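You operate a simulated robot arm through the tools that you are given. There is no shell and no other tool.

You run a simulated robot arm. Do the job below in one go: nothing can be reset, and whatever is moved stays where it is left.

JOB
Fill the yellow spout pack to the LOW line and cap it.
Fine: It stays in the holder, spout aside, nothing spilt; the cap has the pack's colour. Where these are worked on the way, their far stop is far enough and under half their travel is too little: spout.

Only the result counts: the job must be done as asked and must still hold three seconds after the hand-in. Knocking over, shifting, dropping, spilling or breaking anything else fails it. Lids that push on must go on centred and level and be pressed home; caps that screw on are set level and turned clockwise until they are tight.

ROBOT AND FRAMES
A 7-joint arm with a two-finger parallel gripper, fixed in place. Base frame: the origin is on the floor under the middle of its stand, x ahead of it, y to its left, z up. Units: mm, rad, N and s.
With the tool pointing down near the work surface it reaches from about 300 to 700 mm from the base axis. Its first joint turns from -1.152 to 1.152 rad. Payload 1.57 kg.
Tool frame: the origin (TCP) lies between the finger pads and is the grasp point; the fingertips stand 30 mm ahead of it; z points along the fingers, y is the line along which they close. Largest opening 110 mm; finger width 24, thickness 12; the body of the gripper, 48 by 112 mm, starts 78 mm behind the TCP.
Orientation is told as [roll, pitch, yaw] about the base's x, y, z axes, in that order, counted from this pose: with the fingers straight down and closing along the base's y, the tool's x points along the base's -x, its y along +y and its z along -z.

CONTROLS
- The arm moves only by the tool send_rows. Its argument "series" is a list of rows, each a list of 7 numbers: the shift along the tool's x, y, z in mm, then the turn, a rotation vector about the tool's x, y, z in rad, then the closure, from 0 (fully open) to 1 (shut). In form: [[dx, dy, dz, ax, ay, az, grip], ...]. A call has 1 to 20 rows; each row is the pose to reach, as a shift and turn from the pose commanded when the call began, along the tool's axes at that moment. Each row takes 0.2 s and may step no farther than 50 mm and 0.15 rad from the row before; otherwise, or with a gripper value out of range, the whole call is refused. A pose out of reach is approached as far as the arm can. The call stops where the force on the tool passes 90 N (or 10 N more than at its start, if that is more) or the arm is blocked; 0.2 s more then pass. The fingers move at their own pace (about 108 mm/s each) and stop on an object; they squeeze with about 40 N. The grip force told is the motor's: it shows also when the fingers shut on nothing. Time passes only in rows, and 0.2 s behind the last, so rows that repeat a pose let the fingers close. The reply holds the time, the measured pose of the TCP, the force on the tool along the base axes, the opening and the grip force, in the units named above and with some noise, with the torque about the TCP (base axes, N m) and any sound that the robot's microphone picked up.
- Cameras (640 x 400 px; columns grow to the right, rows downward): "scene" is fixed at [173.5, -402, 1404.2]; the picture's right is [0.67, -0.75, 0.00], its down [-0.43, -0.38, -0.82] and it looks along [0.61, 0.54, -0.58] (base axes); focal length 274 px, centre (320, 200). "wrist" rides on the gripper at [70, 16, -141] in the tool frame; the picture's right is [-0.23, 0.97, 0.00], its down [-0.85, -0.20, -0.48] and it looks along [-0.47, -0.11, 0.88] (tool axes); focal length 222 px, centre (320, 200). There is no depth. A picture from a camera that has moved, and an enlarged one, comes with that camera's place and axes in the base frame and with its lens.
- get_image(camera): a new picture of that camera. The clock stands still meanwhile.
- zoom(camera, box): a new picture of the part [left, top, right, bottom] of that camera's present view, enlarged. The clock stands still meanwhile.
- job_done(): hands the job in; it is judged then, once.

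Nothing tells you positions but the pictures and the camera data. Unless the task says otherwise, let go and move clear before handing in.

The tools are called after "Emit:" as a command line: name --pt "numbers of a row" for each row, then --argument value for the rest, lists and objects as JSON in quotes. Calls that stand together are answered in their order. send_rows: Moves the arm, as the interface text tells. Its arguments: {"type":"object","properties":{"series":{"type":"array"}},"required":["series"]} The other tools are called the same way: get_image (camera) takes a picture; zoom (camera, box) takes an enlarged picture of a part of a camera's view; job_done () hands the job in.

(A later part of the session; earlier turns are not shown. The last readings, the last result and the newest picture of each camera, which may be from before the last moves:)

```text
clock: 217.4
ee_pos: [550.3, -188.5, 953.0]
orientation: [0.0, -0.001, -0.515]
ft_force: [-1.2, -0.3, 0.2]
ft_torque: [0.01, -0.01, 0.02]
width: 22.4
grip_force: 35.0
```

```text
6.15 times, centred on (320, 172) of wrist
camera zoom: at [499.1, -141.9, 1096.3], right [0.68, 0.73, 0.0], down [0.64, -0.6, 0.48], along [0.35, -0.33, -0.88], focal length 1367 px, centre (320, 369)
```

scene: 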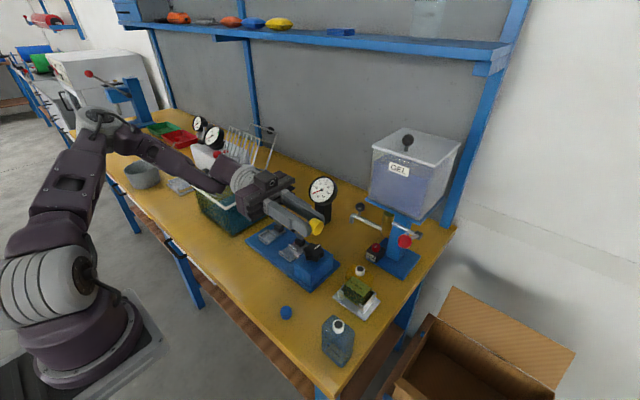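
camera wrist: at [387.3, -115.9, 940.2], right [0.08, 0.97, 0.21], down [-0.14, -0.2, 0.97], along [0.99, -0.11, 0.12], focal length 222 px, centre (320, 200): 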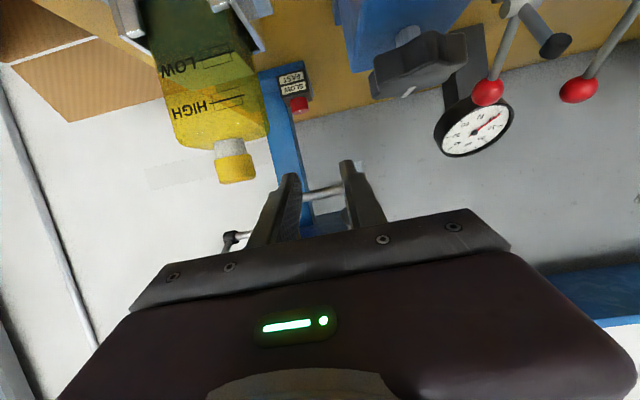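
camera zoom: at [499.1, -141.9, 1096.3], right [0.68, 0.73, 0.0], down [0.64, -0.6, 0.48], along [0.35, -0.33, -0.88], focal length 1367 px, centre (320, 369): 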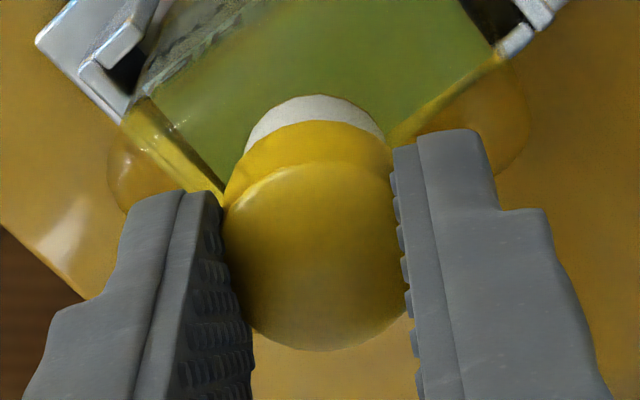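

Emit:
send_rows --pt "0.5 -0.15 0 0 0 0 1.0" --pt "0.95 -0.25 0 0 0 0 1.0" --pt "0.95 -0.25 0 0 0 0 1.0"

Emit:
zoom --camera "scene" --box '[350, 255, 375, 280]'

Emit:
zoom --camera "wrist" --box '[280, 140, 360, 205]'

```text
clock: 218.2
ee_pos: [551.1, -188.9, 953.9]
orientation: [0.001, 0.001, -0.519]
ft_force: [-1.0, -1.0, -0.4]
ft_torque: [0.0, 0.02, 0.0]
width: 22.0
grip_force: 35.1
```

```text
16.00 times, centred on (362, 268) of scene
camera zoom: at [173.5, -402.0, 1404.2], right [0.67, -0.75, 0.0], down [-0.43, -0.38, -0.82], along [0.61, 0.54, -0.58], focal length 4384 px, centre (-360, -880)
```

zoom: 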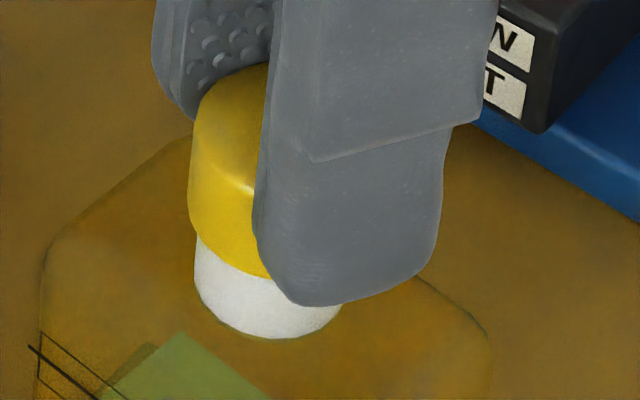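

```text
6.15 times, centred on (320, 172) of wrist
camera zoom: at [498.5, -141.8, 1095.4], right [0.68, 0.73, 0.0], down [0.64, -0.6, 0.48], along [0.35, -0.33, -0.88], focal length 1367 px, centre (320, 369)
```

zoom: 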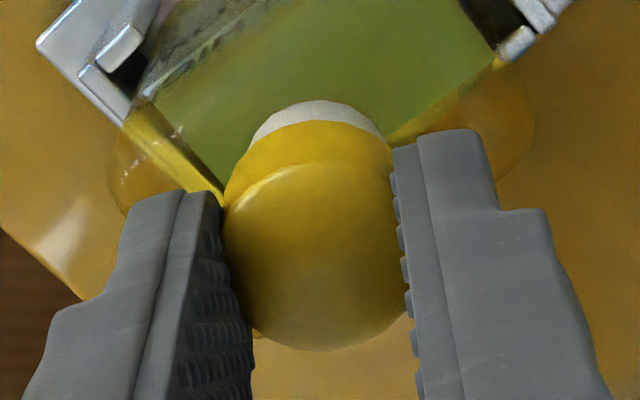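

Emit:
send_rows --pt "0.35 -0.15 0 0 0 0 1.0" --pt "0.35 -0.15 0.5 0 0 0 1.0" --pt "0.35 -0.15 0.5 0 0 0 1.0"

Emit:
zoom --camera "scene" --box '[350, 255, 375, 280]'

Emit:
zoom --camera "wrist" --box '[280, 140, 360, 205]'

```text
clock: 219.0
ee_pos: [548.5, -188.4, 953.7]
orientation: [0.0, -0.001, -0.518]
ft_force: [-0.4, -0.2, -0.3]
ft_torque: [0.01, -0.03, 0.0]
width: 22.3
grip_force: 35.2
```

```text
16.00 times, centred on (362, 268) of scene
camera zoom: at [173.5, -402.0, 1404.2], right [0.67, -0.75, 0.0], down [-0.43, -0.38, -0.82], along [0.61, 0.54, -0.58], focal length 4384 px, centre (-360, -880)
```

zoom: 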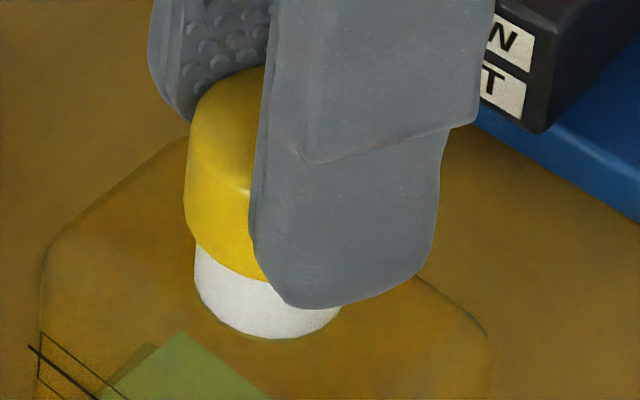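

```text
6.15 times, centred on (320, 172) of wrist
camera zoom: at [497.8, -141.6, 1095.3], right [0.68, 0.73, 0.0], down [0.64, -0.6, 0.48], along [0.35, -0.33, -0.88], focal length 1367 px, centre (320, 369)
```

zoom: 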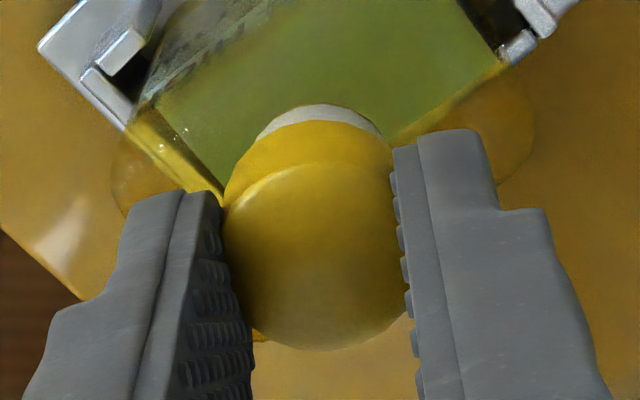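

Aligned. Lowering straight down now, in 1 mm calls.

Emit:
send_rows --pt "0 0 0.5 0 0 0 1.0" --pt "0 0 1.0 0 0 0 1.0" --pt "0 0 1.0 0 0 0 1.0"

Emit:
send_rows --pt "0 0 0.5 0 0 0 1.0" --pt "0 0 1.0 0 0 0 1.0" --pt "0 0 1.0 0 0 0 1.0"

```text
clock: 219.8
ee_pos: [549.6, -189.6, 950.7]
orientation: [0.001, 0.0, -0.515]
ft_force: [0.3, 0.2, -0.3]
ft_torque: [0.01, 0.03, -0.02]
width: 21.9
grip_force: 35.3
```

```text
clock: 220.6
ee_pos: [548.5, -189.7, 951.4]
orientation: [0.0, 0.0, -0.515]
ft_force: [1.0, -0.2, -0.4]
ft_torque: [-0.01, -0.01, -0.02]
width: 22.1
grip_force: 35.2
```

Emit:
send_rows --pt "0 0 0.5 0 0 0 1.0" --pt "0 0 1.0 0 0 0 1.0" --pt "0 0 1.0 0 0 0 1.0"

```text
clock: 221.4
ee_pos: [549.5, -189.8, 950.4]
orientation: [-0.001, -0.003, -0.516]
ft_force: [0.3, 0.5, 5.1]
ft_torque: [-0.01, 0.0, 0.02]
width: 22.4
grip_force: 35.0
```

Emit:
send_rows --pt "0 0 0.5 0 0 0 1.0" --pt "0 0 1.0 0 0 0 1.0" --pt "0 0 1.0 0 0 0 1.0"

```text
clock: 222.2
ee_pos: [549.4, -189.1, 950.9]
orientation: [0.0, -0.002, -0.518]
ft_force: [-0.7, -1.0, 21.1]
ft_torque: [-0.01, 0.04, 0.01]
width: 22.3
grip_force: 35.1
```

Emit:
zoom --camera "scene" --box '[350, 255, 375, 280]'

Emit:
zoom --camera "wrist" --box '[280, 140, 360, 205]'

```text
16.00 times, centred on (362, 268) of scene
camera zoom: at [173.1, -401.9, 1404.3], right [0.67, -0.75, 0.0], down [-0.43, -0.38, -0.82], along [0.61, 0.54, -0.57], focal length 4384 px, centre (-360, -880)
```

zoom: 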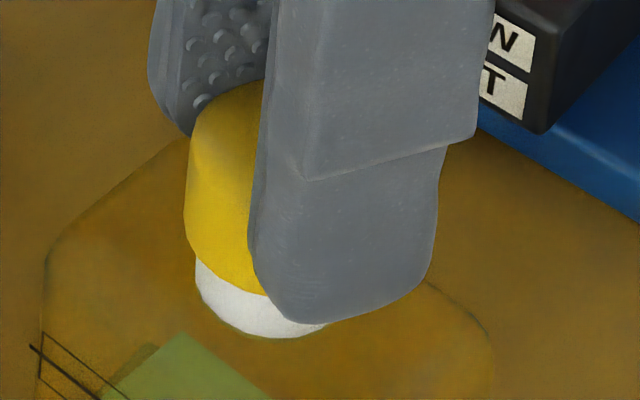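

```text
6.15 times, centred on (320, 172) of wrist
camera zoom: at [497.6, -141.3, 1091.9], right [0.68, 0.73, 0.0], down [0.64, -0.6, 0.48], along [0.35, -0.33, -0.88], focal length 1367 px, centre (320, 369)
```

zoom: 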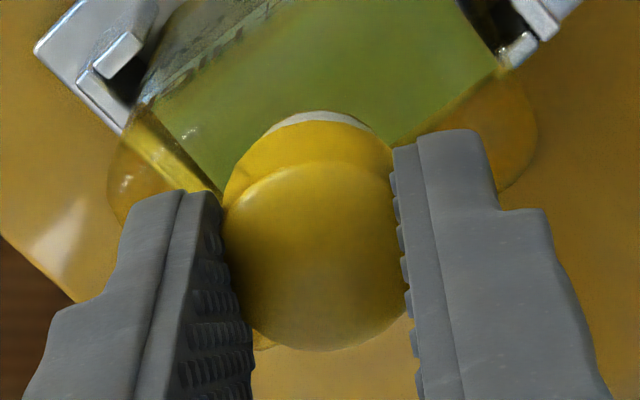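

Emit:
send_rows --pt "0 0 -1.6 0 0 0 1.0" --pt "-0.4 0 -2.2 0 0 0 1.0" --pt "-0.4 0 -1.2 0 0 0 1.0" --pt "-0.4 0 -0.2 0 0 0 1.0" --pt "-0.4 0 -0.2 0 0 0 1.0"

```text
clock: 223.4
ee_pos: [549.1, -189.7, 949.8]
orientation: [0.0, -0.003, -0.517]
ft_force: [-1.5, 2.1, 19.6]
ft_torque: [0.09, 0.06, 0.03]
width: 22.0
grip_force: 34.7
```

Emit:
send_rows --pt "0 0 -1.6 0 0 0 1.0" --pt "0 0.4 -2.2 0 0 0 1.0" --pt "0 0.4 -1.2 0 0 0 1.0" --pt "0 0.4 -0.1 0 0 0 1.0" --pt "0 0.4 -0.1 0 0 0 1.0"

Emit:
send_rows --pt "0 0 -1.6 0 0 0 1.0" --pt "-0.4 0 -2.2 0 0 0 1.0" --pt "-0.4 0 -1.2 0 0 0 1.0" --pt "-0.4 0 -0.1 0 0 0 1.0" --pt "-0.4 0 -0.1 0 0 0 1.0"

```text
clock: 224.6
ee_pos: [550.3, -189.6, 950.4]
orientation: [-0.001, -0.003, -0.516]
ft_force: [-1.4, 2.2, 10.9]
ft_torque: [0.08, 0.01, 0.01]
width: 22.3
grip_force: 34.8
```

```text
clock: 225.8
ee_pos: [551.0, -189.9, 950.9]
orientation: [-0.001, -0.003, -0.516]
ft_force: [-0.2, 0.3, 6.0]
ft_torque: [0.02, 0.01, -0.02]
width: 22.4
grip_force: 34.9
```

Emit:
zoom --camera "scene" --box '[350, 255, 375, 280]'

Emit:
zoom --camera "wrist" --box '[280, 140, 360, 205]'

```text
16.00 times, centred on (362, 268) of scene
camera zoom: at [173.4, -401.9, 1404.2], right [0.67, -0.75, 0.0], down [-0.43, -0.38, -0.82], along [0.61, 0.54, -0.58], focal length 4384 px, centre (-360, -880)
```

zoom: 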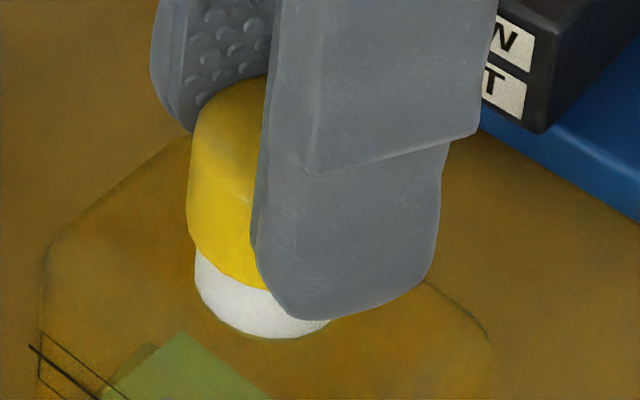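

```text
6.15 times, centred on (320, 172) of wrist
camera zoom: at [498.7, -141.4, 1092.0], right [0.68, 0.73, 0.0], down [0.64, -0.6, 0.48], along [0.35, -0.33, -0.88], focal length 1367 px, centre (320, 369)
```

zoom: 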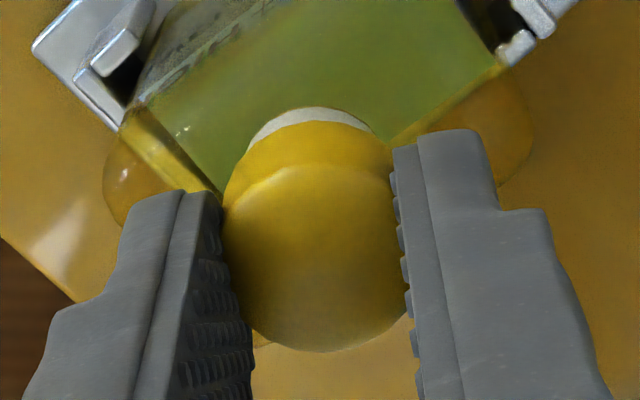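

Emit:
send_rows --pt "0 0 -2.0 0 0 0 1.0" --pt "0.5 -0.75 -2.5 0 0 0 1.0" --pt "0.5 -0.75 -1.5 0 0 0 1.0" --pt "0.5 -0.75 -0.3 0 0 0 1.0" --pt "0.5 -0.75 0.4 0 0 0 1.0"

Emit:
zoom --camera "scene" --box '[350, 255, 375, 280]'

Emit:
zoom --camera "wrist" --box '[280, 140, 360, 205]'

```text
clock: 227.0
ee_pos: [549.7, -190.6, 950.9]
orientation: [0.001, -0.002, -0.518]
ft_force: [-0.4, 0.7, 8.1]
ft_torque: [0.06, 0.03, -0.01]
width: 22.3
grip_force: 34.9
```

```text
16.00 times, centred on (362, 268) of scene
camera zoom: at [173.3, -401.9, 1404.2], right [0.67, -0.75, 0.0], down [-0.43, -0.38, -0.82], along [0.61, 0.54, -0.58], focal length 4384 px, centre (-360, -880)
```

zoom: 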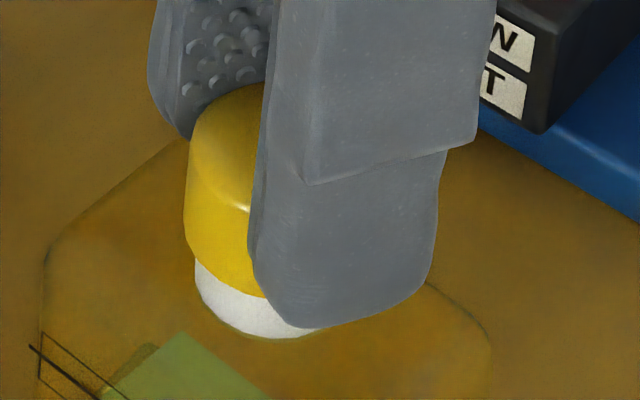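

```text
6.15 times, centred on (320, 172) of wrist
camera zoom: at [497.3, -141.9, 1092.0], right [0.68, 0.73, 0.0], down [0.64, -0.6, 0.48], along [0.35, -0.33, -0.88], focal length 1367 px, centre (320, 369)
```

zoom: 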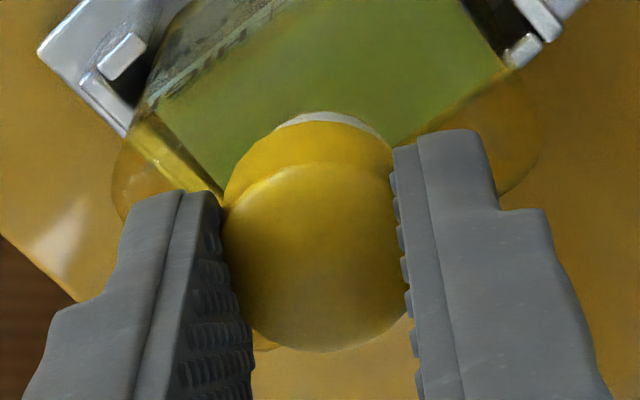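

Emit:
send_rows --pt "0 0 0.5 0 0 0 1.0" --pt "0 0 1.0 0 0 0 1.0" --pt "0 0 1.0 0 0 0 1.0"

```text
clock: 227.8
ee_pos: [550.1, -191.0, 950.1]
orientation: [0.0, -0.004, -0.519]
ft_force: [0.3, 1.9, 26.0]
ft_torque: [0.09, -0.04, 0.02]
width: 21.9
grip_force: 34.2
```

All successful snaps came right after the cap had been lifted well clear of the neck first; the failures came while it stayed in contact. So I'll lift it ~15 mm to "re-arm", then come down aligned again.

Emit:
send_rows --pt "0 0 -3 0 0 0 1.0" --pt "0 0 -9 0 0 0 1.0" --pt "0 0 -18 0 0 0 1.0" --pt "0 0 -18 0 0 0 1.0"

Emit:
zoom --camera "scene" --box '[345, 245, 385, 285]'

Emit:
zoom --camera "wrist" --box '[280, 130, 360, 205]'

```text
clock: 228.8
ee_pos: [547.7, -189.9, 965.1]
orientation: [0.0, -0.001, -0.52]
ft_force: [-0.2, -0.1, -0.2]
ft_torque: [0.02, 0.01, -0.02]
width: 22.0
grip_force: 35.1
```

```text
10.00 times, centred on (365, 265) of scene
camera zoom: at [173.5, -402.0, 1404.2], right [0.67, -0.75, 0.0], down [-0.43, -0.38, -0.82], along [0.61, 0.54, -0.58], focal length 2740 px, centre (-130, -450)
```

zoom: 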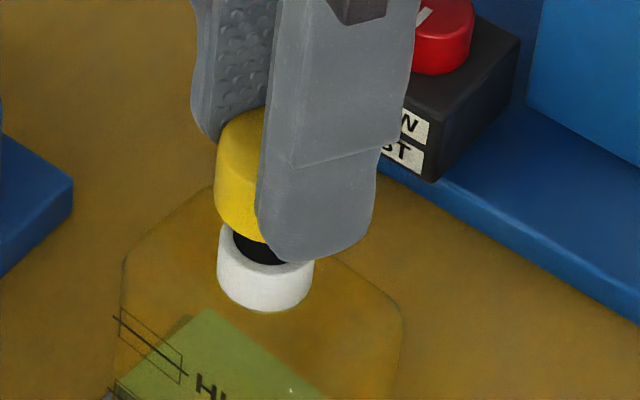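

```text
5.33 times, centred on (320, 168) of wrist
camera zoom: at [496.6, -142.4, 1107.4], right [0.68, 0.73, 0.0], down [0.64, -0.6, 0.48], along [0.35, -0.33, -0.88], focal length 1185 px, centre (320, 373)
```

zoom: 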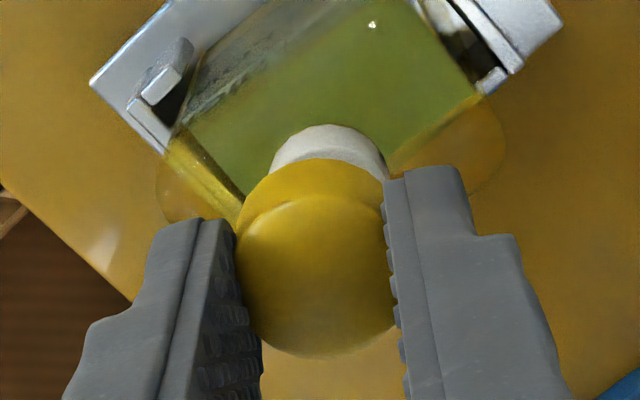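

Emit:
send_rows --pt "0 0 5 0 0 0 1.0" --pt "0 0 9 0 0 0 1.0" --pt "0 0 12 0 0 0 1.0" --pt "0 0 12 0 0 0 1.0"

Emit:
zoom --camera "scene" --box '[350, 255, 375, 280]'

Emit:
zoom --camera "wrist" --box '[280, 140, 360, 205]'

```text
clock: 229.8
ee_pos: [548.9, -189.7, 953.8]
orientation: [-0.001, 0.001, -0.516]
ft_force: [-0.1, -0.2, 0.2]
ft_torque: [-0.01, -0.02, 0.02]
width: 22.3
grip_force: 34.9
```

```text
16.00 times, centred on (362, 268) of scene
camera zoom: at [173.5, -402.0, 1404.2], right [0.67, -0.75, 0.0], down [-0.43, -0.38, -0.82], along [0.61, 0.54, -0.58], focal length 4384 px, centre (-360, -880)
```

zoom: 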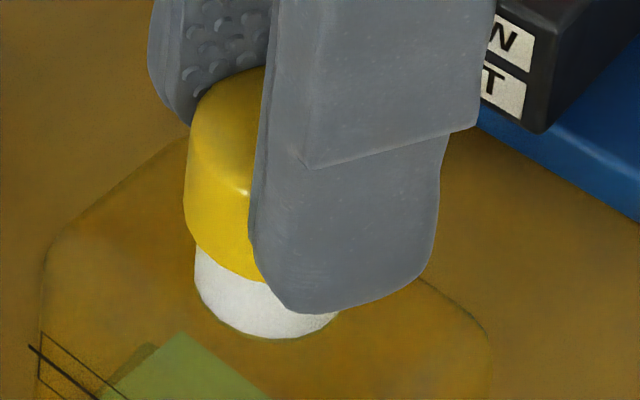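

```text
6.15 times, centred on (320, 172) of wrist
camera zoom: at [497.0, -142.2, 1095.6], right [0.68, 0.73, 0.0], down [0.64, -0.6, 0.48], along [0.35, -0.33, -0.88], focal length 1367 px, centre (320, 369)
```

zoom: 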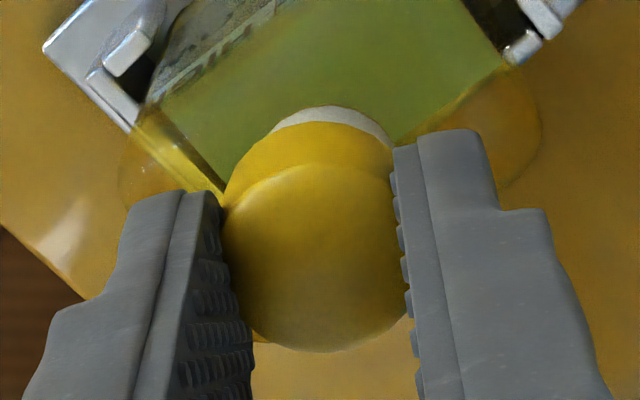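

Emit:
send_rows --pt "0 0.4 0 0 0 0 1.0" --pt "0 0.4 0.8 0 0 0 1.0" --pt "0 0.4 1.6 0 0 0 1.0" --pt "0 0.4 1.6 0 0 0 1.0"

```text
clock: 230.8
ee_pos: [548.8, -189.5, 952.0]
orientation: [0.002, 0.0, -0.518]
ft_force: [0.0, 0.4, -0.5]
ft_torque: [0.03, 0.0, 0.01]
width: 22.3
grip_force: 34.9
```

Emit:
send_rows --pt "0 0 0.5 0 0 0 1.0" --pt "0 0 1.0 0 0 0 1.0" --pt "0 0 1.6 0 0 0 1.0"

```text
clock: 231.6
ee_pos: [548.6, -189.1, 950.5]
orientation: [-0.001, 0.001, -0.515]
ft_force: [-0.1, 1.3, -0.3]
ft_torque: [0.01, 0.0, 0.01]
width: 22.3
grip_force: 34.3
```

Emit:
send_rows --pt "0 0 0.6 0 0 0 1.0" --pt "0 0 1.2 0 0 0 1.0" --pt "0 0 1.8 0 0 0 1.0"

```text
clock: 232.4
ee_pos: [549.6, -189.4, 950.5]
orientation: [-0.001, -0.005, -0.517]
ft_force: [-0.8, 3.0, 25.8]
ft_torque: [0.16, 0.07, 0.0]
width: 22.3
grip_force: 34.8
heard: snap
```

Snap — as predicted. Now I only open the fingers, with no lift or twist.

Emit:
send_rows --pt "0 0 0 0 0 0 0.8" --pt "0 0 0 0 0 0 0.77" --pt "0 0 0 0 0 0 0.74" --pt "0 0 0 0 0 0 0.68" --pt "0 0 0 0 0 0 0.6" --pt "0 0 0 0 0 0 0.5"

Emit:
zoom --camera "scene" --box '[350, 255, 375, 280]'

Emit:
zoom --camera "wrist" --box '[280, 140, 360, 205]'

```text
clock: 233.8
ee_pos: [549.9, -188.3, 949.4]
orientation: [0.0, -0.001, -0.516]
ft_force: [-0.2, 0.1, -0.9]
ft_torque: [0.02, 0.01, -0.01]
width: 55.1
grip_force: 0.0
heard: snap
```

```text
16.00 times, centred on (362, 268) of scene
camera zoom: at [173.5, -402.0, 1404.2], right [0.67, -0.75, 0.0], down [-0.43, -0.38, -0.82], along [0.61, 0.54, -0.58], focal length 4384 px, centre (-360, -880)
```

zoom: 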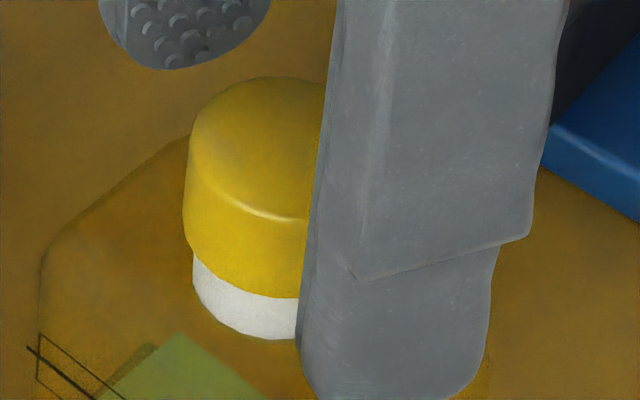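

```text
6.15 times, centred on (320, 172) of wrist
camera zoom: at [497.5, -141.5, 1091.0], right [0.68, 0.73, 0.0], down [0.64, -0.6, 0.48], along [0.35, -0.33, -0.88], focal length 1367 px, centre (320, 369)
```

zoom: 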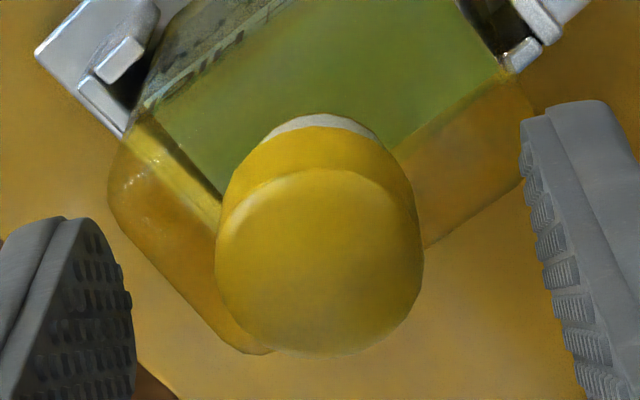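

It let go again when the press vanished, so the catch only holds under pressure until it is screwed down: snap = thread caught, then it must be turned clockwise while kept pressed (last time I let the press die while turning). Re-grip higher, re-arm, press to the snap, then turn with steady pressure.

Emit:
send_rows --pt "0 0 -2 0 0 0 0.5" --pt "0.3 -0.5 -5 0 0 0 0.6" --pt "0.3 -0.5 -5 0 0 0 0.7" --pt "0.3 -0.5 -5 0 0 0 0.77" --pt "0.3 -0.5 -5 0 0 0 0.85" --pt "0.3 -0.5 -5 0 0 0 1.0" --pt "0.3 -0.5 -5 0 0 0 1.0" --pt "0.3 -0.5 -10 0 0 0 1.0" --pt "0.3 -0.5 -18 0 0 0 1.0" --pt "0.3 -0.5 -18 0 0 0 1.0"

Emit:
send_rows --pt "0 0 5 0 0 0 1.0" --pt "0 0 9 0 0 0 1.0" --pt "0 0 10 0 0 0 1.0"

Emit:
zoom --camera "scene" --box '[350, 255, 375, 280]'

Emit:
zoom --camera "wrist" --box '[280, 140, 360, 205]'

```text
clock: 236.0
ee_pos: [549.5, -188.3, 967.0]
orientation: [-0.001, -0.002, -0.517]
ft_force: [0.4, -0.4, -0.1]
ft_torque: [0.0, 0.01, 0.0]
width: 22.2
grip_force: 35.1
```

```text
clock: 236.8
ee_pos: [548.8, -189.1, 958.1]
orientation: [-0.001, -0.002, -0.517]
ft_force: [0.5, 0.5, -0.8]
ft_torque: [-0.01, -0.03, -0.01]
width: 22.2
grip_force: 34.9
```

```text
16.00 times, centred on (362, 268) of scene
camera zoom: at [173.5, -402.0, 1404.2], right [0.67, -0.75, 0.0], down [-0.43, -0.38, -0.82], along [0.61, 0.54, -0.58], focal length 4384 px, centre (-360, -880)
```

zoom: 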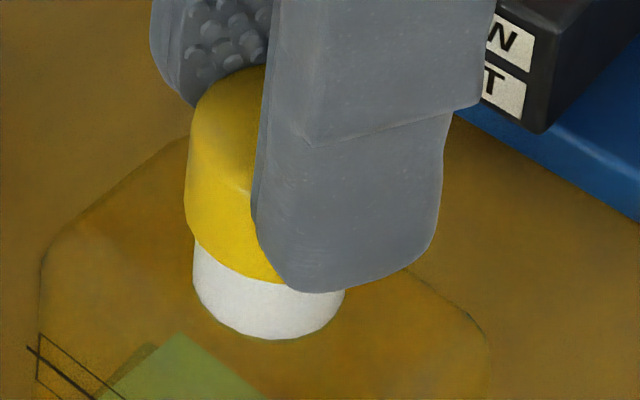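

```text
6.15 times, centred on (320, 172) of wrist
camera zoom: at [497.3, -142.0, 1099.5], right [0.68, 0.73, 0.0], down [0.64, -0.6, 0.48], along [0.35, -0.33, -0.88], focal length 1367 px, centre (320, 369)
```

zoom: 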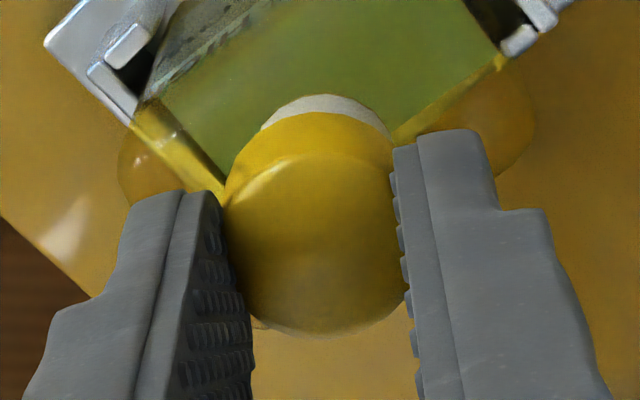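

Emit:
send_rows --pt "0 0.2 1 0 0 0 1.0" --pt "0 0.2 2 0 0 0 1.0" --pt "0 0.2 2.5 0 0 0 1.0"

Emit:
send_rows --pt "0 0 0.6 0 0 0 1.0" --pt "0 0 1.2 0 0 0 1.0" --pt "0 0 1.8 0 0 0 1.0"

```text
clock: 237.6
ee_pos: [549.3, -190.0, 955.4]
orientation: [0.002, 0.001, -0.516]
ft_force: [-0.4, 1.3, -0.6]
ft_torque: [-0.02, -0.01, 0.01]
width: 22.1
grip_force: 35.7
```

```text
clock: 238.4
ee_pos: [549.6, -189.1, 954.7]
orientation: [0.0, -0.004, -0.517]
ft_force: [-4.8, 3.0, 29.3]
ft_torque: [0.2, 0.28, -0.04]
width: 22.1
grip_force: 34.6
heard: snap
```

Thread caught. Now turn clockwise with steady pressure (feeding down slightly), easing the small side strain.

Emit:
send_rows --pt "0.2 0 0.1 0 0 0.08 1.0" --pt "0.3 0 0.2 0 0 0.16 1.0" --pt "0.3 0 0.3 0 0 0.24 1.0"

```text
clock: 239.2
ee_pos: [549.1, -188.6, 953.3]
orientation: [-0.001, -0.001, -0.76]
ft_force: [3.9, 0.5, 16.4]
ft_torque: [0.06, -0.15, 0.01]
width: 15.0
grip_force: 31.1
```

Emit:
send_rows --pt "0 0 0.2 0 0 0.08 1.0" --pt "0 0 0.4 0 0 0.16 1.0" --pt "0 0 0.6 0 0 0.24 1.0"

Emit:
zoom --camera "scene" --box '[345, 245, 385, 295]'

Emit:
zoom --camera "wrist" --box '[270, 130, 370, 210]'

```text
clock: 240.0
ee_pos: [549.4, -189.3, 951.4]
orientation: [0.0, 0.001, -0.999]
ft_force: [3.5, 5.4, 9.9]
ft_torque: [0.17, -0.03, 0.07]
width: 16.0
grip_force: 31.1
```

```text
8.00 times, centred on (365, 270) of scene
camera zoom: at [173.4, -401.8, 1404.3], right [0.67, -0.75, 0.0], down [-0.43, -0.38, -0.82], along [0.61, 0.54, -0.58], focal length 2192 px, centre (-40, -360)
```

zoom: 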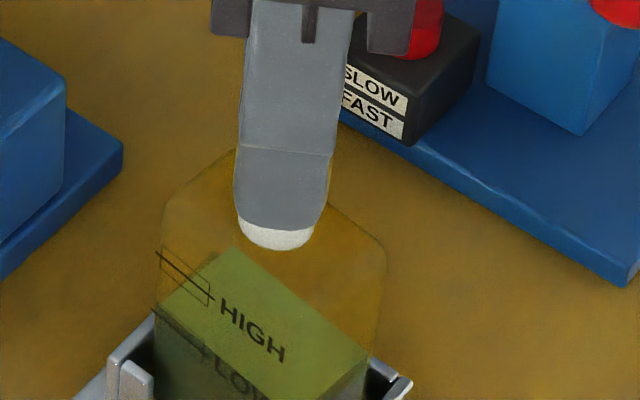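

```text
5.00 times, centred on (320, 170) of wrist
camera zoom: at [525.7, -122.5, 1093.9], right [0.94, 0.34, 0.0], down [0.3, -0.83, 0.48], along [0.16, -0.45, -0.88], focal length 1111 px, centre (320, 350)
```

zoom: 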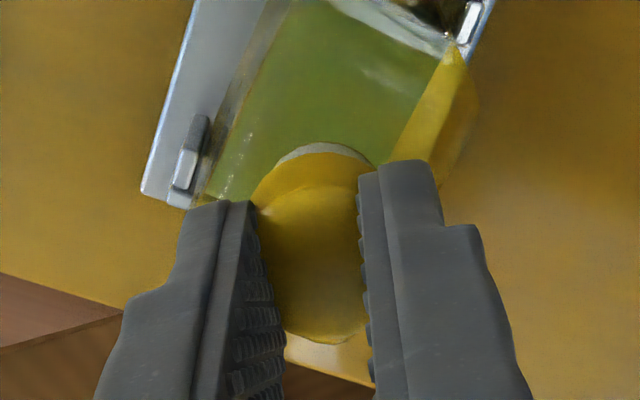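

Emit:
send_rows --pt "0 0 0.7 0 0 0.04 1.0" --pt "0 0 1.2 0 0 0.12 1.0" --pt "0 0 1.5 0 0 0.2 1.0"

```text
clock: 240.8
ee_pos: [548.8, -189.9, 951.2]
orientation: [0.002, -0.002, -1.199]
ft_force: [2.6, 4.5, 19.4]
ft_torque: [0.1, -0.06, 0.33]
width: 22.4
grip_force: 34.9
```

Torque 0.33 N·m now and still engaged. Continue turning with pressure.

Emit:
send_rows --pt "0 0 0.2 0 0 0.06 1.0" --pt "0 0 0.5 0 0 0.12 1.0" --pt "0 0 0.7 0 0 0.18 1.0"

Emit:
zoom --camera "scene" --box '[335, 245, 395, 315]'

Emit:
zoom --camera "wrist" --box '[250, 70, 390, 210]'

```text
clock: 241.6
ee_pos: [549.1, -189.5, 949.6]
orientation: [0.002, -0.002, -1.378]
ft_force: [4.9, 2.4, 11.6]
ft_torque: [0.04, -0.14, -0.02]
width: 15.2
grip_force: 30.8
```

```text
5.71 times, centred on (365, 280) of scene
camera zoom: at [173.4, -401.8, 1404.2], right [0.67, -0.75, 0.0], down [-0.43, -0.38, -0.82], along [0.61, 0.54, -0.58], focal length 1566 px, centre (63, -257)
```

zoom: 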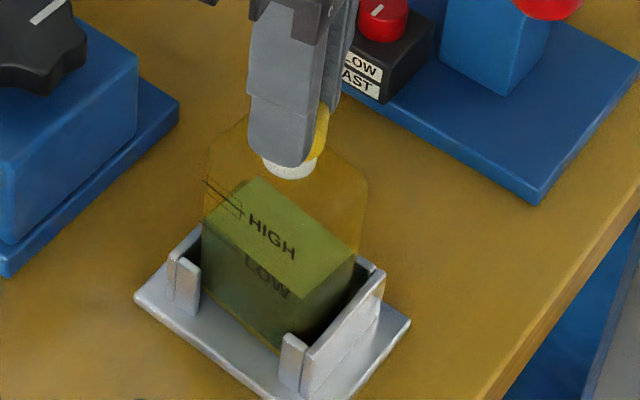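

```text
2.86 times, centred on (320, 140) of wrist
camera zoom: at [552.6, -119.3, 1091.9], right [1.0, -0.04, 0.0], down [-0.03, -0.88, 0.48], along [-0.02, -0.48, -0.88], focal length 635 px, centre (320, 371)
```

zoom: 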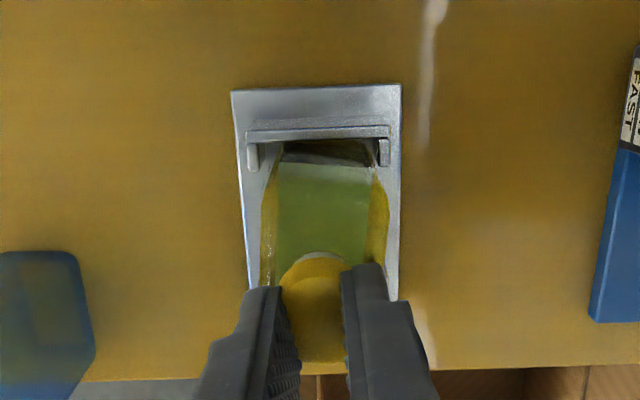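

I'll check whether it now holds: unload gently.

Emit:
send_rows --pt "0 0 -0.4 0 0 0 1.0" --pt "0 0 -0.8 0 0 0 1.0" --pt "0 0 -0.8 0 0 0 1.0"

```text
clock: 242.4
ee_pos: [549.7, -190.1, 949.6]
orientation: [0.0, 0.0, -1.377]
ft_force: [-0.4, 0.4, 0.7]
ft_torque: [0.03, 0.01, 0.0]
width: 22.2
grip_force: 35.1
```

Emit:
send_rows --pt "0 0 -0.4 0 0 0 1.0" --pt "0 0 -0.4 0 0 0 1.0"

Emit:
zoom --camera "scene" --box '[350, 255, 375, 280]'

Emit:
zoom --camera "wrist" --box '[280, 140, 360, 205]'

```text
clock: 243.0
ee_pos: [549.7, -190.5, 951.0]
orientation: [0.001, 0.001, -1.379]
ft_force: [-0.3, -0.5, -1.5]
ft_torque: [0.02, -0.02, -0.01]
width: 22.4
grip_force: 35.3
```

```text
16.00 times, centred on (362, 268) of scene
camera zoom: at [173.5, -402.0, 1404.2], right [0.67, -0.75, 0.0], down [-0.43, -0.38, -0.82], along [0.61, 0.54, -0.58], focal length 4384 px, centre (-360, -880)
```

zoom: 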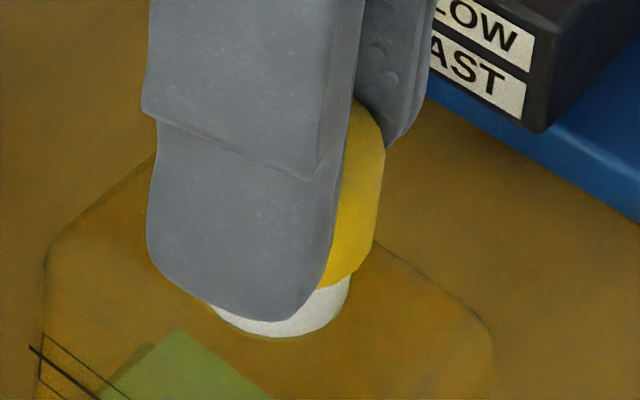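

```text
6.15 times, centred on (320, 172) of wrist
camera zoom: at [552.9, -119.2, 1092.7], right [1.0, -0.04, 0.0], down [-0.03, -0.88, 0.48], along [-0.02, -0.48, -0.88], focal length 1367 px, centre (320, 369)
```

zoom: 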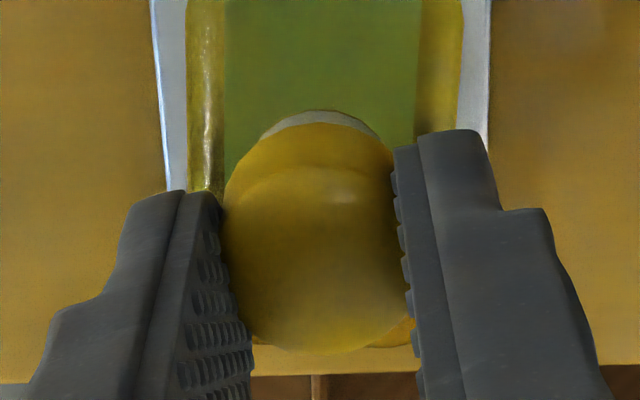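

Unloaded to a slight pull with no un-snap: turning has made it hold. I'll turn further to make sure it's tight (light press, watching torque).

Emit:
send_rows --pt "0 0 0.4 0 0 0.06 1.0" --pt "0 0 0.8 0 0 0.14 1.0" --pt "0 0 1.0 0 0 0.22 1.0"

```text
clock: 243.8
ee_pos: [548.7, -188.9, 950.1]
orientation: [0.0, -0.001, -1.598]
ft_force: [0.5, -0.2, -0.3]
ft_torque: [-0.02, 0.02, 0.0]
width: 22.4
grip_force: 34.9
heard: snap
```

Emit:
zoom --camera "scene" --box '[350, 255, 375, 280]'

Emit:
zoom --camera "wrist" --box '[280, 140, 360, 205]'

```text
16.00 times, centred on (362, 268) of scene
camera zoom: at [173.5, -402.0, 1404.2], right [0.67, -0.75, 0.0], down [-0.43, -0.38, -0.82], along [0.61, 0.54, -0.58], focal length 4384 px, centre (-360, -880)
```

zoom: 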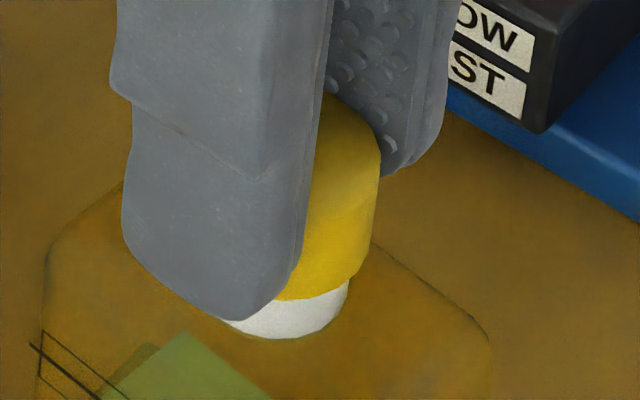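

```text
6.15 times, centred on (320, 172) of wrist
camera zoom: at [567.7, -121.3, 1091.7], right [0.97, -0.25, 0.0], down [-0.22, -0.85, 0.48], along [-0.12, -0.46, -0.88], focal length 1367 px, centre (320, 369)
```

zoom: 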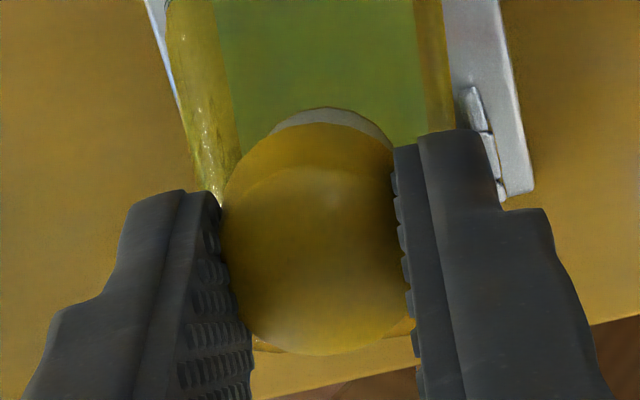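

Now I understand better: the catch holds until a side load/moment or twist breaks it; at the fully unloaded moment it was still holding — that was the time to open. I'll lift to re-arm, return to yaw -30°, realign, snap with minimal press, null the forces, and then release very gradually.

Emit:
send_rows --pt "0 0 -3 0 0 0 1.0" --pt "0 0 -10 0 0 0 1.0" --pt "0 0 -18 0 0 -0.1 1.0" --pt "0 0 -18 0 0 -0.24 1.0" --pt "0 0 -18 0 0 -0.38 1.0" --pt "0 0 -18 0 0 -0.52 1.0" --pt "0 0 -18 0 0 -0.66 1.0" --pt "0 0 -18 0 0 -0.8 1.0" --pt "0 0 -18 0 0 -0.94 1.0" --pt "0 0 -18 0 0 -1.08 1.0" --pt "0 0 -18 0 0 -1.08 1.0"

Emit:
zoom --camera "scene" --box '[345, 245, 385, 285]'

Emit:
zoom --camera "wrist" --box '[270, 120, 370, 210]'

Emit:
zoom --camera "scene" --box '[335, 245, 395, 315]'

```text
clock: 246.2
ee_pos: [548.7, -189.6, 969.1]
orientation: [0.001, 0.0, -0.516]
ft_force: [-0.9, 0.5, 1.1]
ft_torque: [0.02, 0.03, 0.0]
width: 22.6
grip_force: 35.2
```

```text
10.00 times, centred on (365, 265) of scene
camera zoom: at [173.5, -402.0, 1404.2], right [0.67, -0.75, 0.0], down [-0.43, -0.38, -0.82], along [0.61, 0.54, -0.58], focal length 2740 px, centre (-130, -450)
```

zoom: 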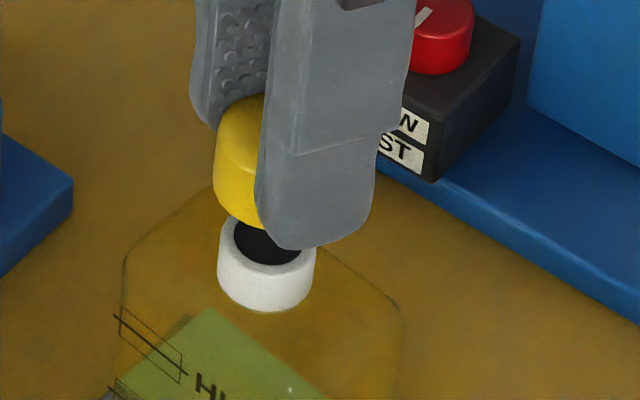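

```text
4.44 times, centred on (320, 165) of wrist
camera zoom: at [496.8, -141.7, 1110.4], right [0.68, 0.74, 0.0], down [0.65, -0.59, 0.48], along [0.35, -0.33, -0.88], focal length 987 px, centre (320, 356)
```

zoom: 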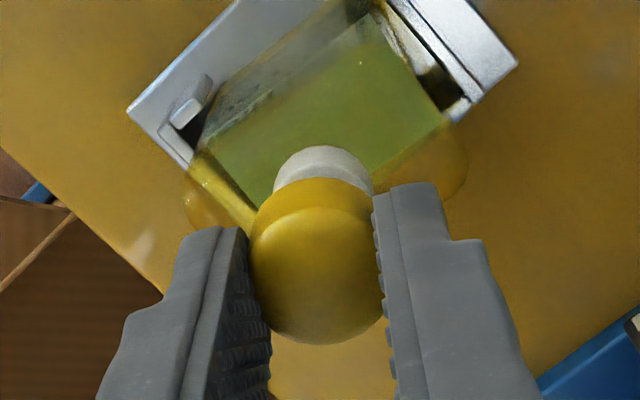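

```text
5.71 times, centred on (365, 280) of scene
camera zoom: at [173.5, -402.0, 1404.2], right [0.67, -0.75, 0.0], down [-0.43, -0.38, -0.82], along [0.61, 0.54, -0.58], focal length 1566 px, centre (63, -257)
```

zoom: 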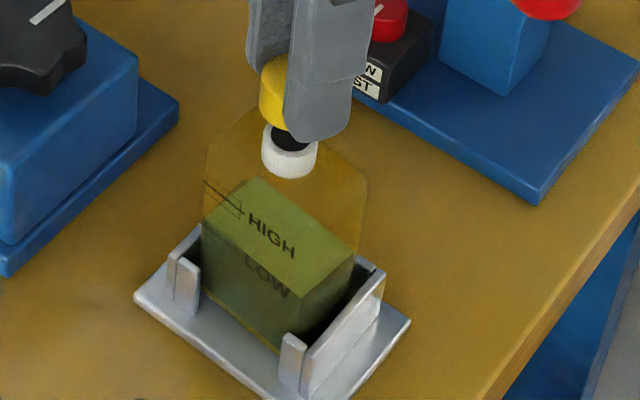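

Emit:
send_rows --pt "0 0 6 0 0 0 1.0" --pt "0 0 11 0 0 0 1.0" --pt "0 0 14 0 0 0 1.0" --pt "0 0 14 0 0 0 1.0"

Emit:
zoom --camera "scene" --box '[350, 255, 375, 280]'

Emit:
zoom --camera "wrist" --box '[280, 140, 360, 205]'

```text
clock: 247.2
ee_pos: [549.1, -190.1, 954.4]
orientation: [-0.001, 0.0, -0.516]
ft_force: [0.1, -0.5, -0.7]
ft_torque: [0.0, 0.02, -0.02]
width: 22.5
grip_force: 34.9
```

```text
16.00 times, centred on (362, 268) of scene
camera zoom: at [173.5, -402.0, 1404.2], right [0.67, -0.75, 0.0], down [-0.43, -0.38, -0.82], along [0.61, 0.54, -0.58], focal length 4384 px, centre (-360, -880)
```

zoom: 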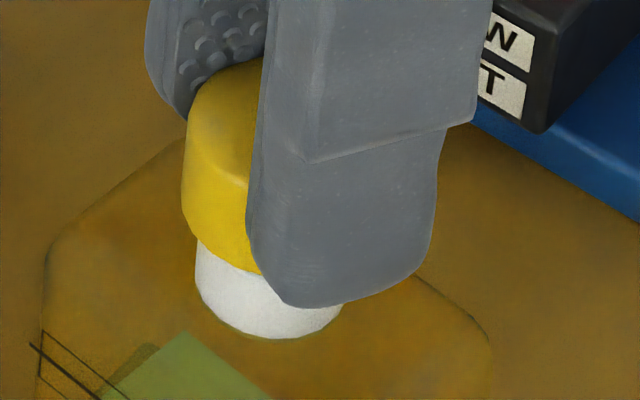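

```text
6.15 times, centred on (320, 172) of wrist
camera zoom: at [497.3, -141.4, 1096.0], right [0.68, 0.73, 0.0], down [0.64, -0.6, 0.48], along [0.35, -0.33, -0.88], focal length 1367 px, centre (320, 369)
```

zoom: 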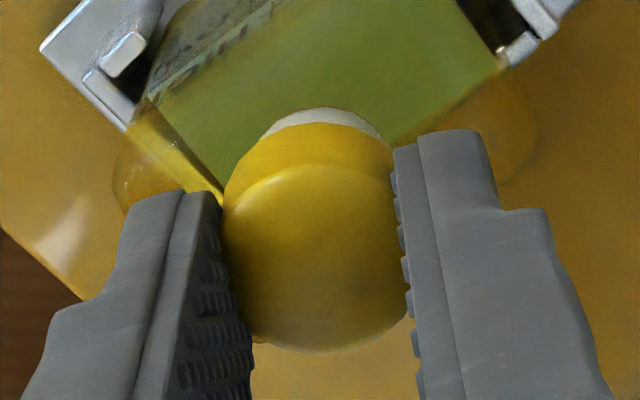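

Emit:
send_rows --pt "-0.4 0.05 0.5 0 0 0 1.0" --pt "-0.4 0.05 1.5 0 0 0 1.0" --pt "-0.4 0.05 2.0 0 0 0 1.0"

Emit:
send_rows --pt "0 0 0.4 0 0 0 1.0" --pt "0 0 0.8 0 0 0 1.0"

```text
clock: 248.0
ee_pos: [549.5, -190.7, 952.5]
orientation: [0.0, 0.001, -0.517]
ft_force: [0.2, 0.4, 0.2]
ft_torque: [-0.03, 0.0, 0.01]
width: 22.6
grip_force: 35.4
```

```text
clock: 248.6
ee_pos: [550.0, -190.5, 950.8]
orientation: [-0.002, 0.001, -0.516]
ft_force: [-0.3, 0.3, -0.5]
ft_torque: [0.0, -0.01, -0.01]
width: 22.4
grip_force: 35.2
```

Emit:
send_rows --pt "0 0 0.4 0 0 0 1.0" --pt "0 0 0.8 0 0 0 1.0"

```text
clock: 249.2
ee_pos: [548.7, -189.2, 951.2]
orientation: [0.001, -0.002, -0.516]
ft_force: [0.2, -0.6, -0.3]
ft_torque: [0.01, -0.01, -0.02]
width: 22.4
grip_force: 35.1
```

Emit:
send_rows --pt "0 0 0.4 0 0 0 1.0" --pt "0 0 0.8 0 0 0 1.0"

```text
clock: 249.8
ee_pos: [550.8, -189.2, 950.3]
orientation: [-0.001, -0.004, -0.517]
ft_force: [0.5, 0.7, 7.7]
ft_torque: [0.0, -0.03, 0.02]
width: 22.4
grip_force: 35.1
heard: snap
```

Snap at only 7.7 N with practically no side load or moment. Now a very gradual release, no motion.

Emit:
send_rows --pt "0 0 0 0 0 0 0.87" --pt "0 0 0 0 0 0 0.85" --pt "0 0 0 0 0 0 0.84" --pt "0 0 0 0 0 0 0.83" --pt "0 0 0 0 0 0 0.825" --pt "0 0 0 0 0 0 0.82" --pt "0 0 0 0 0 0 0.815" --pt "0 0 0 0 0 0 0.81" --pt "0 0 0 0 0 0 0.805" --pt "0 0 0 0 0 0 0.8"

```text
clock: 252.0
ee_pos: [549.4, -189.4, 949.7]
orientation: [0.0, 0.001, -0.518]
ft_force: [0.7, 0.0, 0.2]
ft_torque: [0.04, 0.0, 0.0]
width: 24.4
grip_force: 18.0
heard: snap
```

It let go again as the grip loosened. The natural way then: set the cap down gently (re-armed, without snapping), let go, and press it home from the top with the closed fingers — I never tried the top press after re-arming. Lift first.

Emit:
send_rows --pt "0 0 0 0 0 0 0.9" --pt "0 0 0 0 0 0 1.0" --pt "0 0 0 0 0 0 1.0" --pt "0 0 -4 0 0 0 1.0" --pt "0 0 -10 0 0 0 1.0" --pt "0 0 -20 0 0 0 1.0" --pt "0 0 -20 0 0 0 1.0"

Emit:
send_rows --pt "0 0 6 0 0 0 1.0" --pt "0 0 12 0 0 0 1.0" --pt "0 0 15 0 0 0 1.0" --pt "0 0 15 0 0 0 1.0"

Emit:
zoom --camera "scene" --box '[350, 255, 375, 280]'

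Emit:
zoom --camera "wrist" --box '[280, 140, 360, 205]'

```text
clock: 253.6
ee_pos: [548.5, -189.7, 969.6]
orientation: [-0.001, -0.003, -0.516]
ft_force: [0.2, -0.1, 0.4]
ft_torque: [0.01, 0.02, 0.02]
width: 22.4
grip_force: 34.9
```

```text
clock: 254.6
ee_pos: [549.6, -188.9, 954.8]
orientation: [0.0, 0.0, -0.515]
ft_force: [-0.3, -0.1, -0.8]
ft_torque: [0.01, 0.0, 0.0]
width: 22.4
grip_force: 35.1
```

```text
16.00 times, centred on (362, 268) of scene
camera zoom: at [173.5, -402.0, 1404.2], right [0.67, -0.75, 0.0], down [-0.43, -0.38, -0.82], along [0.61, 0.54, -0.58], focal length 4384 px, centre (-360, -880)
```

zoom: 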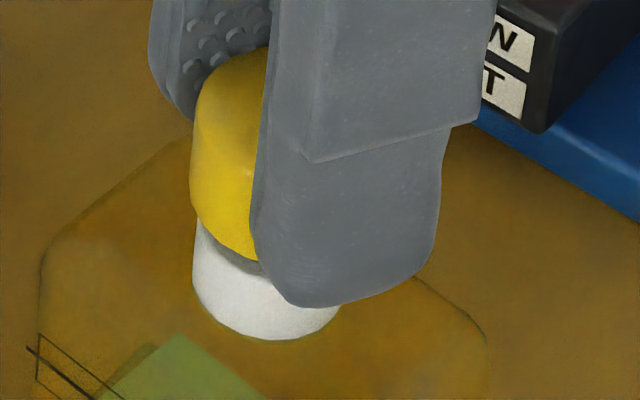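

```text
6.15 times, centred on (320, 172) of wrist
camera zoom: at [497.6, -141.9, 1096.2], right [0.68, 0.73, 0.0], down [0.64, -0.6, 0.48], along [0.35, -0.33, -0.88], focal length 1367 px, centre (320, 369)
```

zoom: 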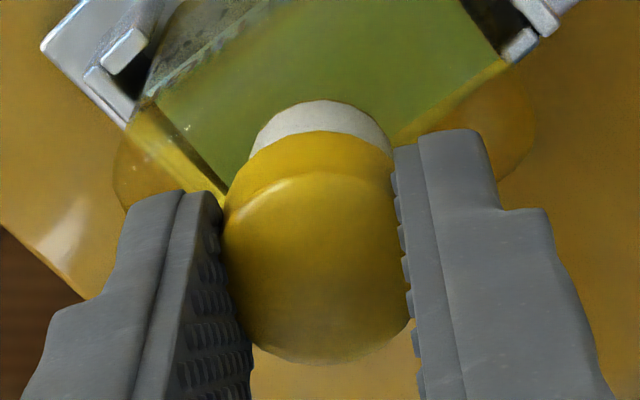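

Emit:
send_rows --pt "0.5 -0.35 1 0 0 0 1.0" --pt "0.5 -0.35 2.5 0 0 0 1.0" --pt "0.5 -0.35 3.5 0 0 0 1.0" --pt "0.5 -0.35 3.5 0 0 0 1.0"

Emit:
zoom --camera "scene" --box '[350, 255, 375, 280]'

Emit:
zoom --camera "wrist" --box '[280, 140, 360, 205]'

```text
clock: 255.6
ee_pos: [549.0, -190.6, 950.2]
orientation: [0.0, -0.003, -0.517]
ft_force: [0.0, -0.7, -0.7]
ft_torque: [-0.01, -0.03, 0.04]
width: 22.6
grip_force: 35.4
```

```text
16.00 times, centred on (362, 268) of scene
camera zoom: at [173.5, -402.0, 1404.2], right [0.67, -0.75, 0.0], down [-0.43, -0.38, -0.82], along [0.61, 0.54, -0.58], focal length 4384 px, centre (-360, -880)
```

zoom: 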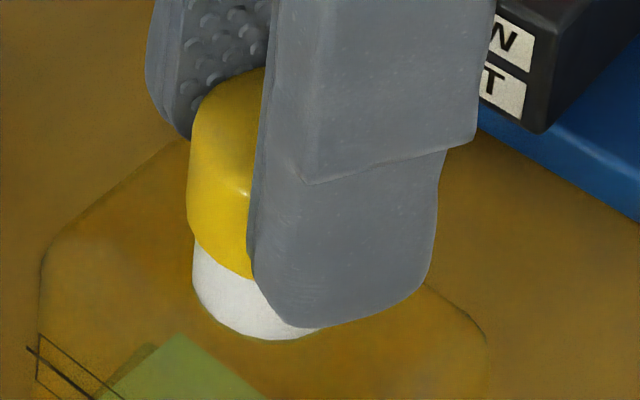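

```text
6.15 times, centred on (320, 172) of wrist
camera zoom: at [496.8, -142.2, 1093.1], right [0.68, 0.73, 0.0], down [0.64, -0.6, 0.48], along [0.35, -0.33, -0.88], focal length 1367 px, centre (320, 369)
```

zoom: 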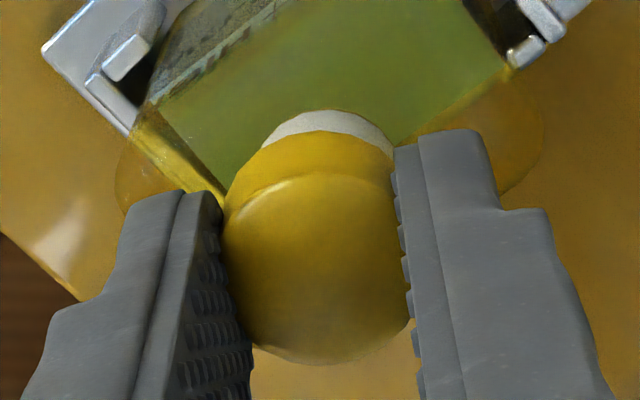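

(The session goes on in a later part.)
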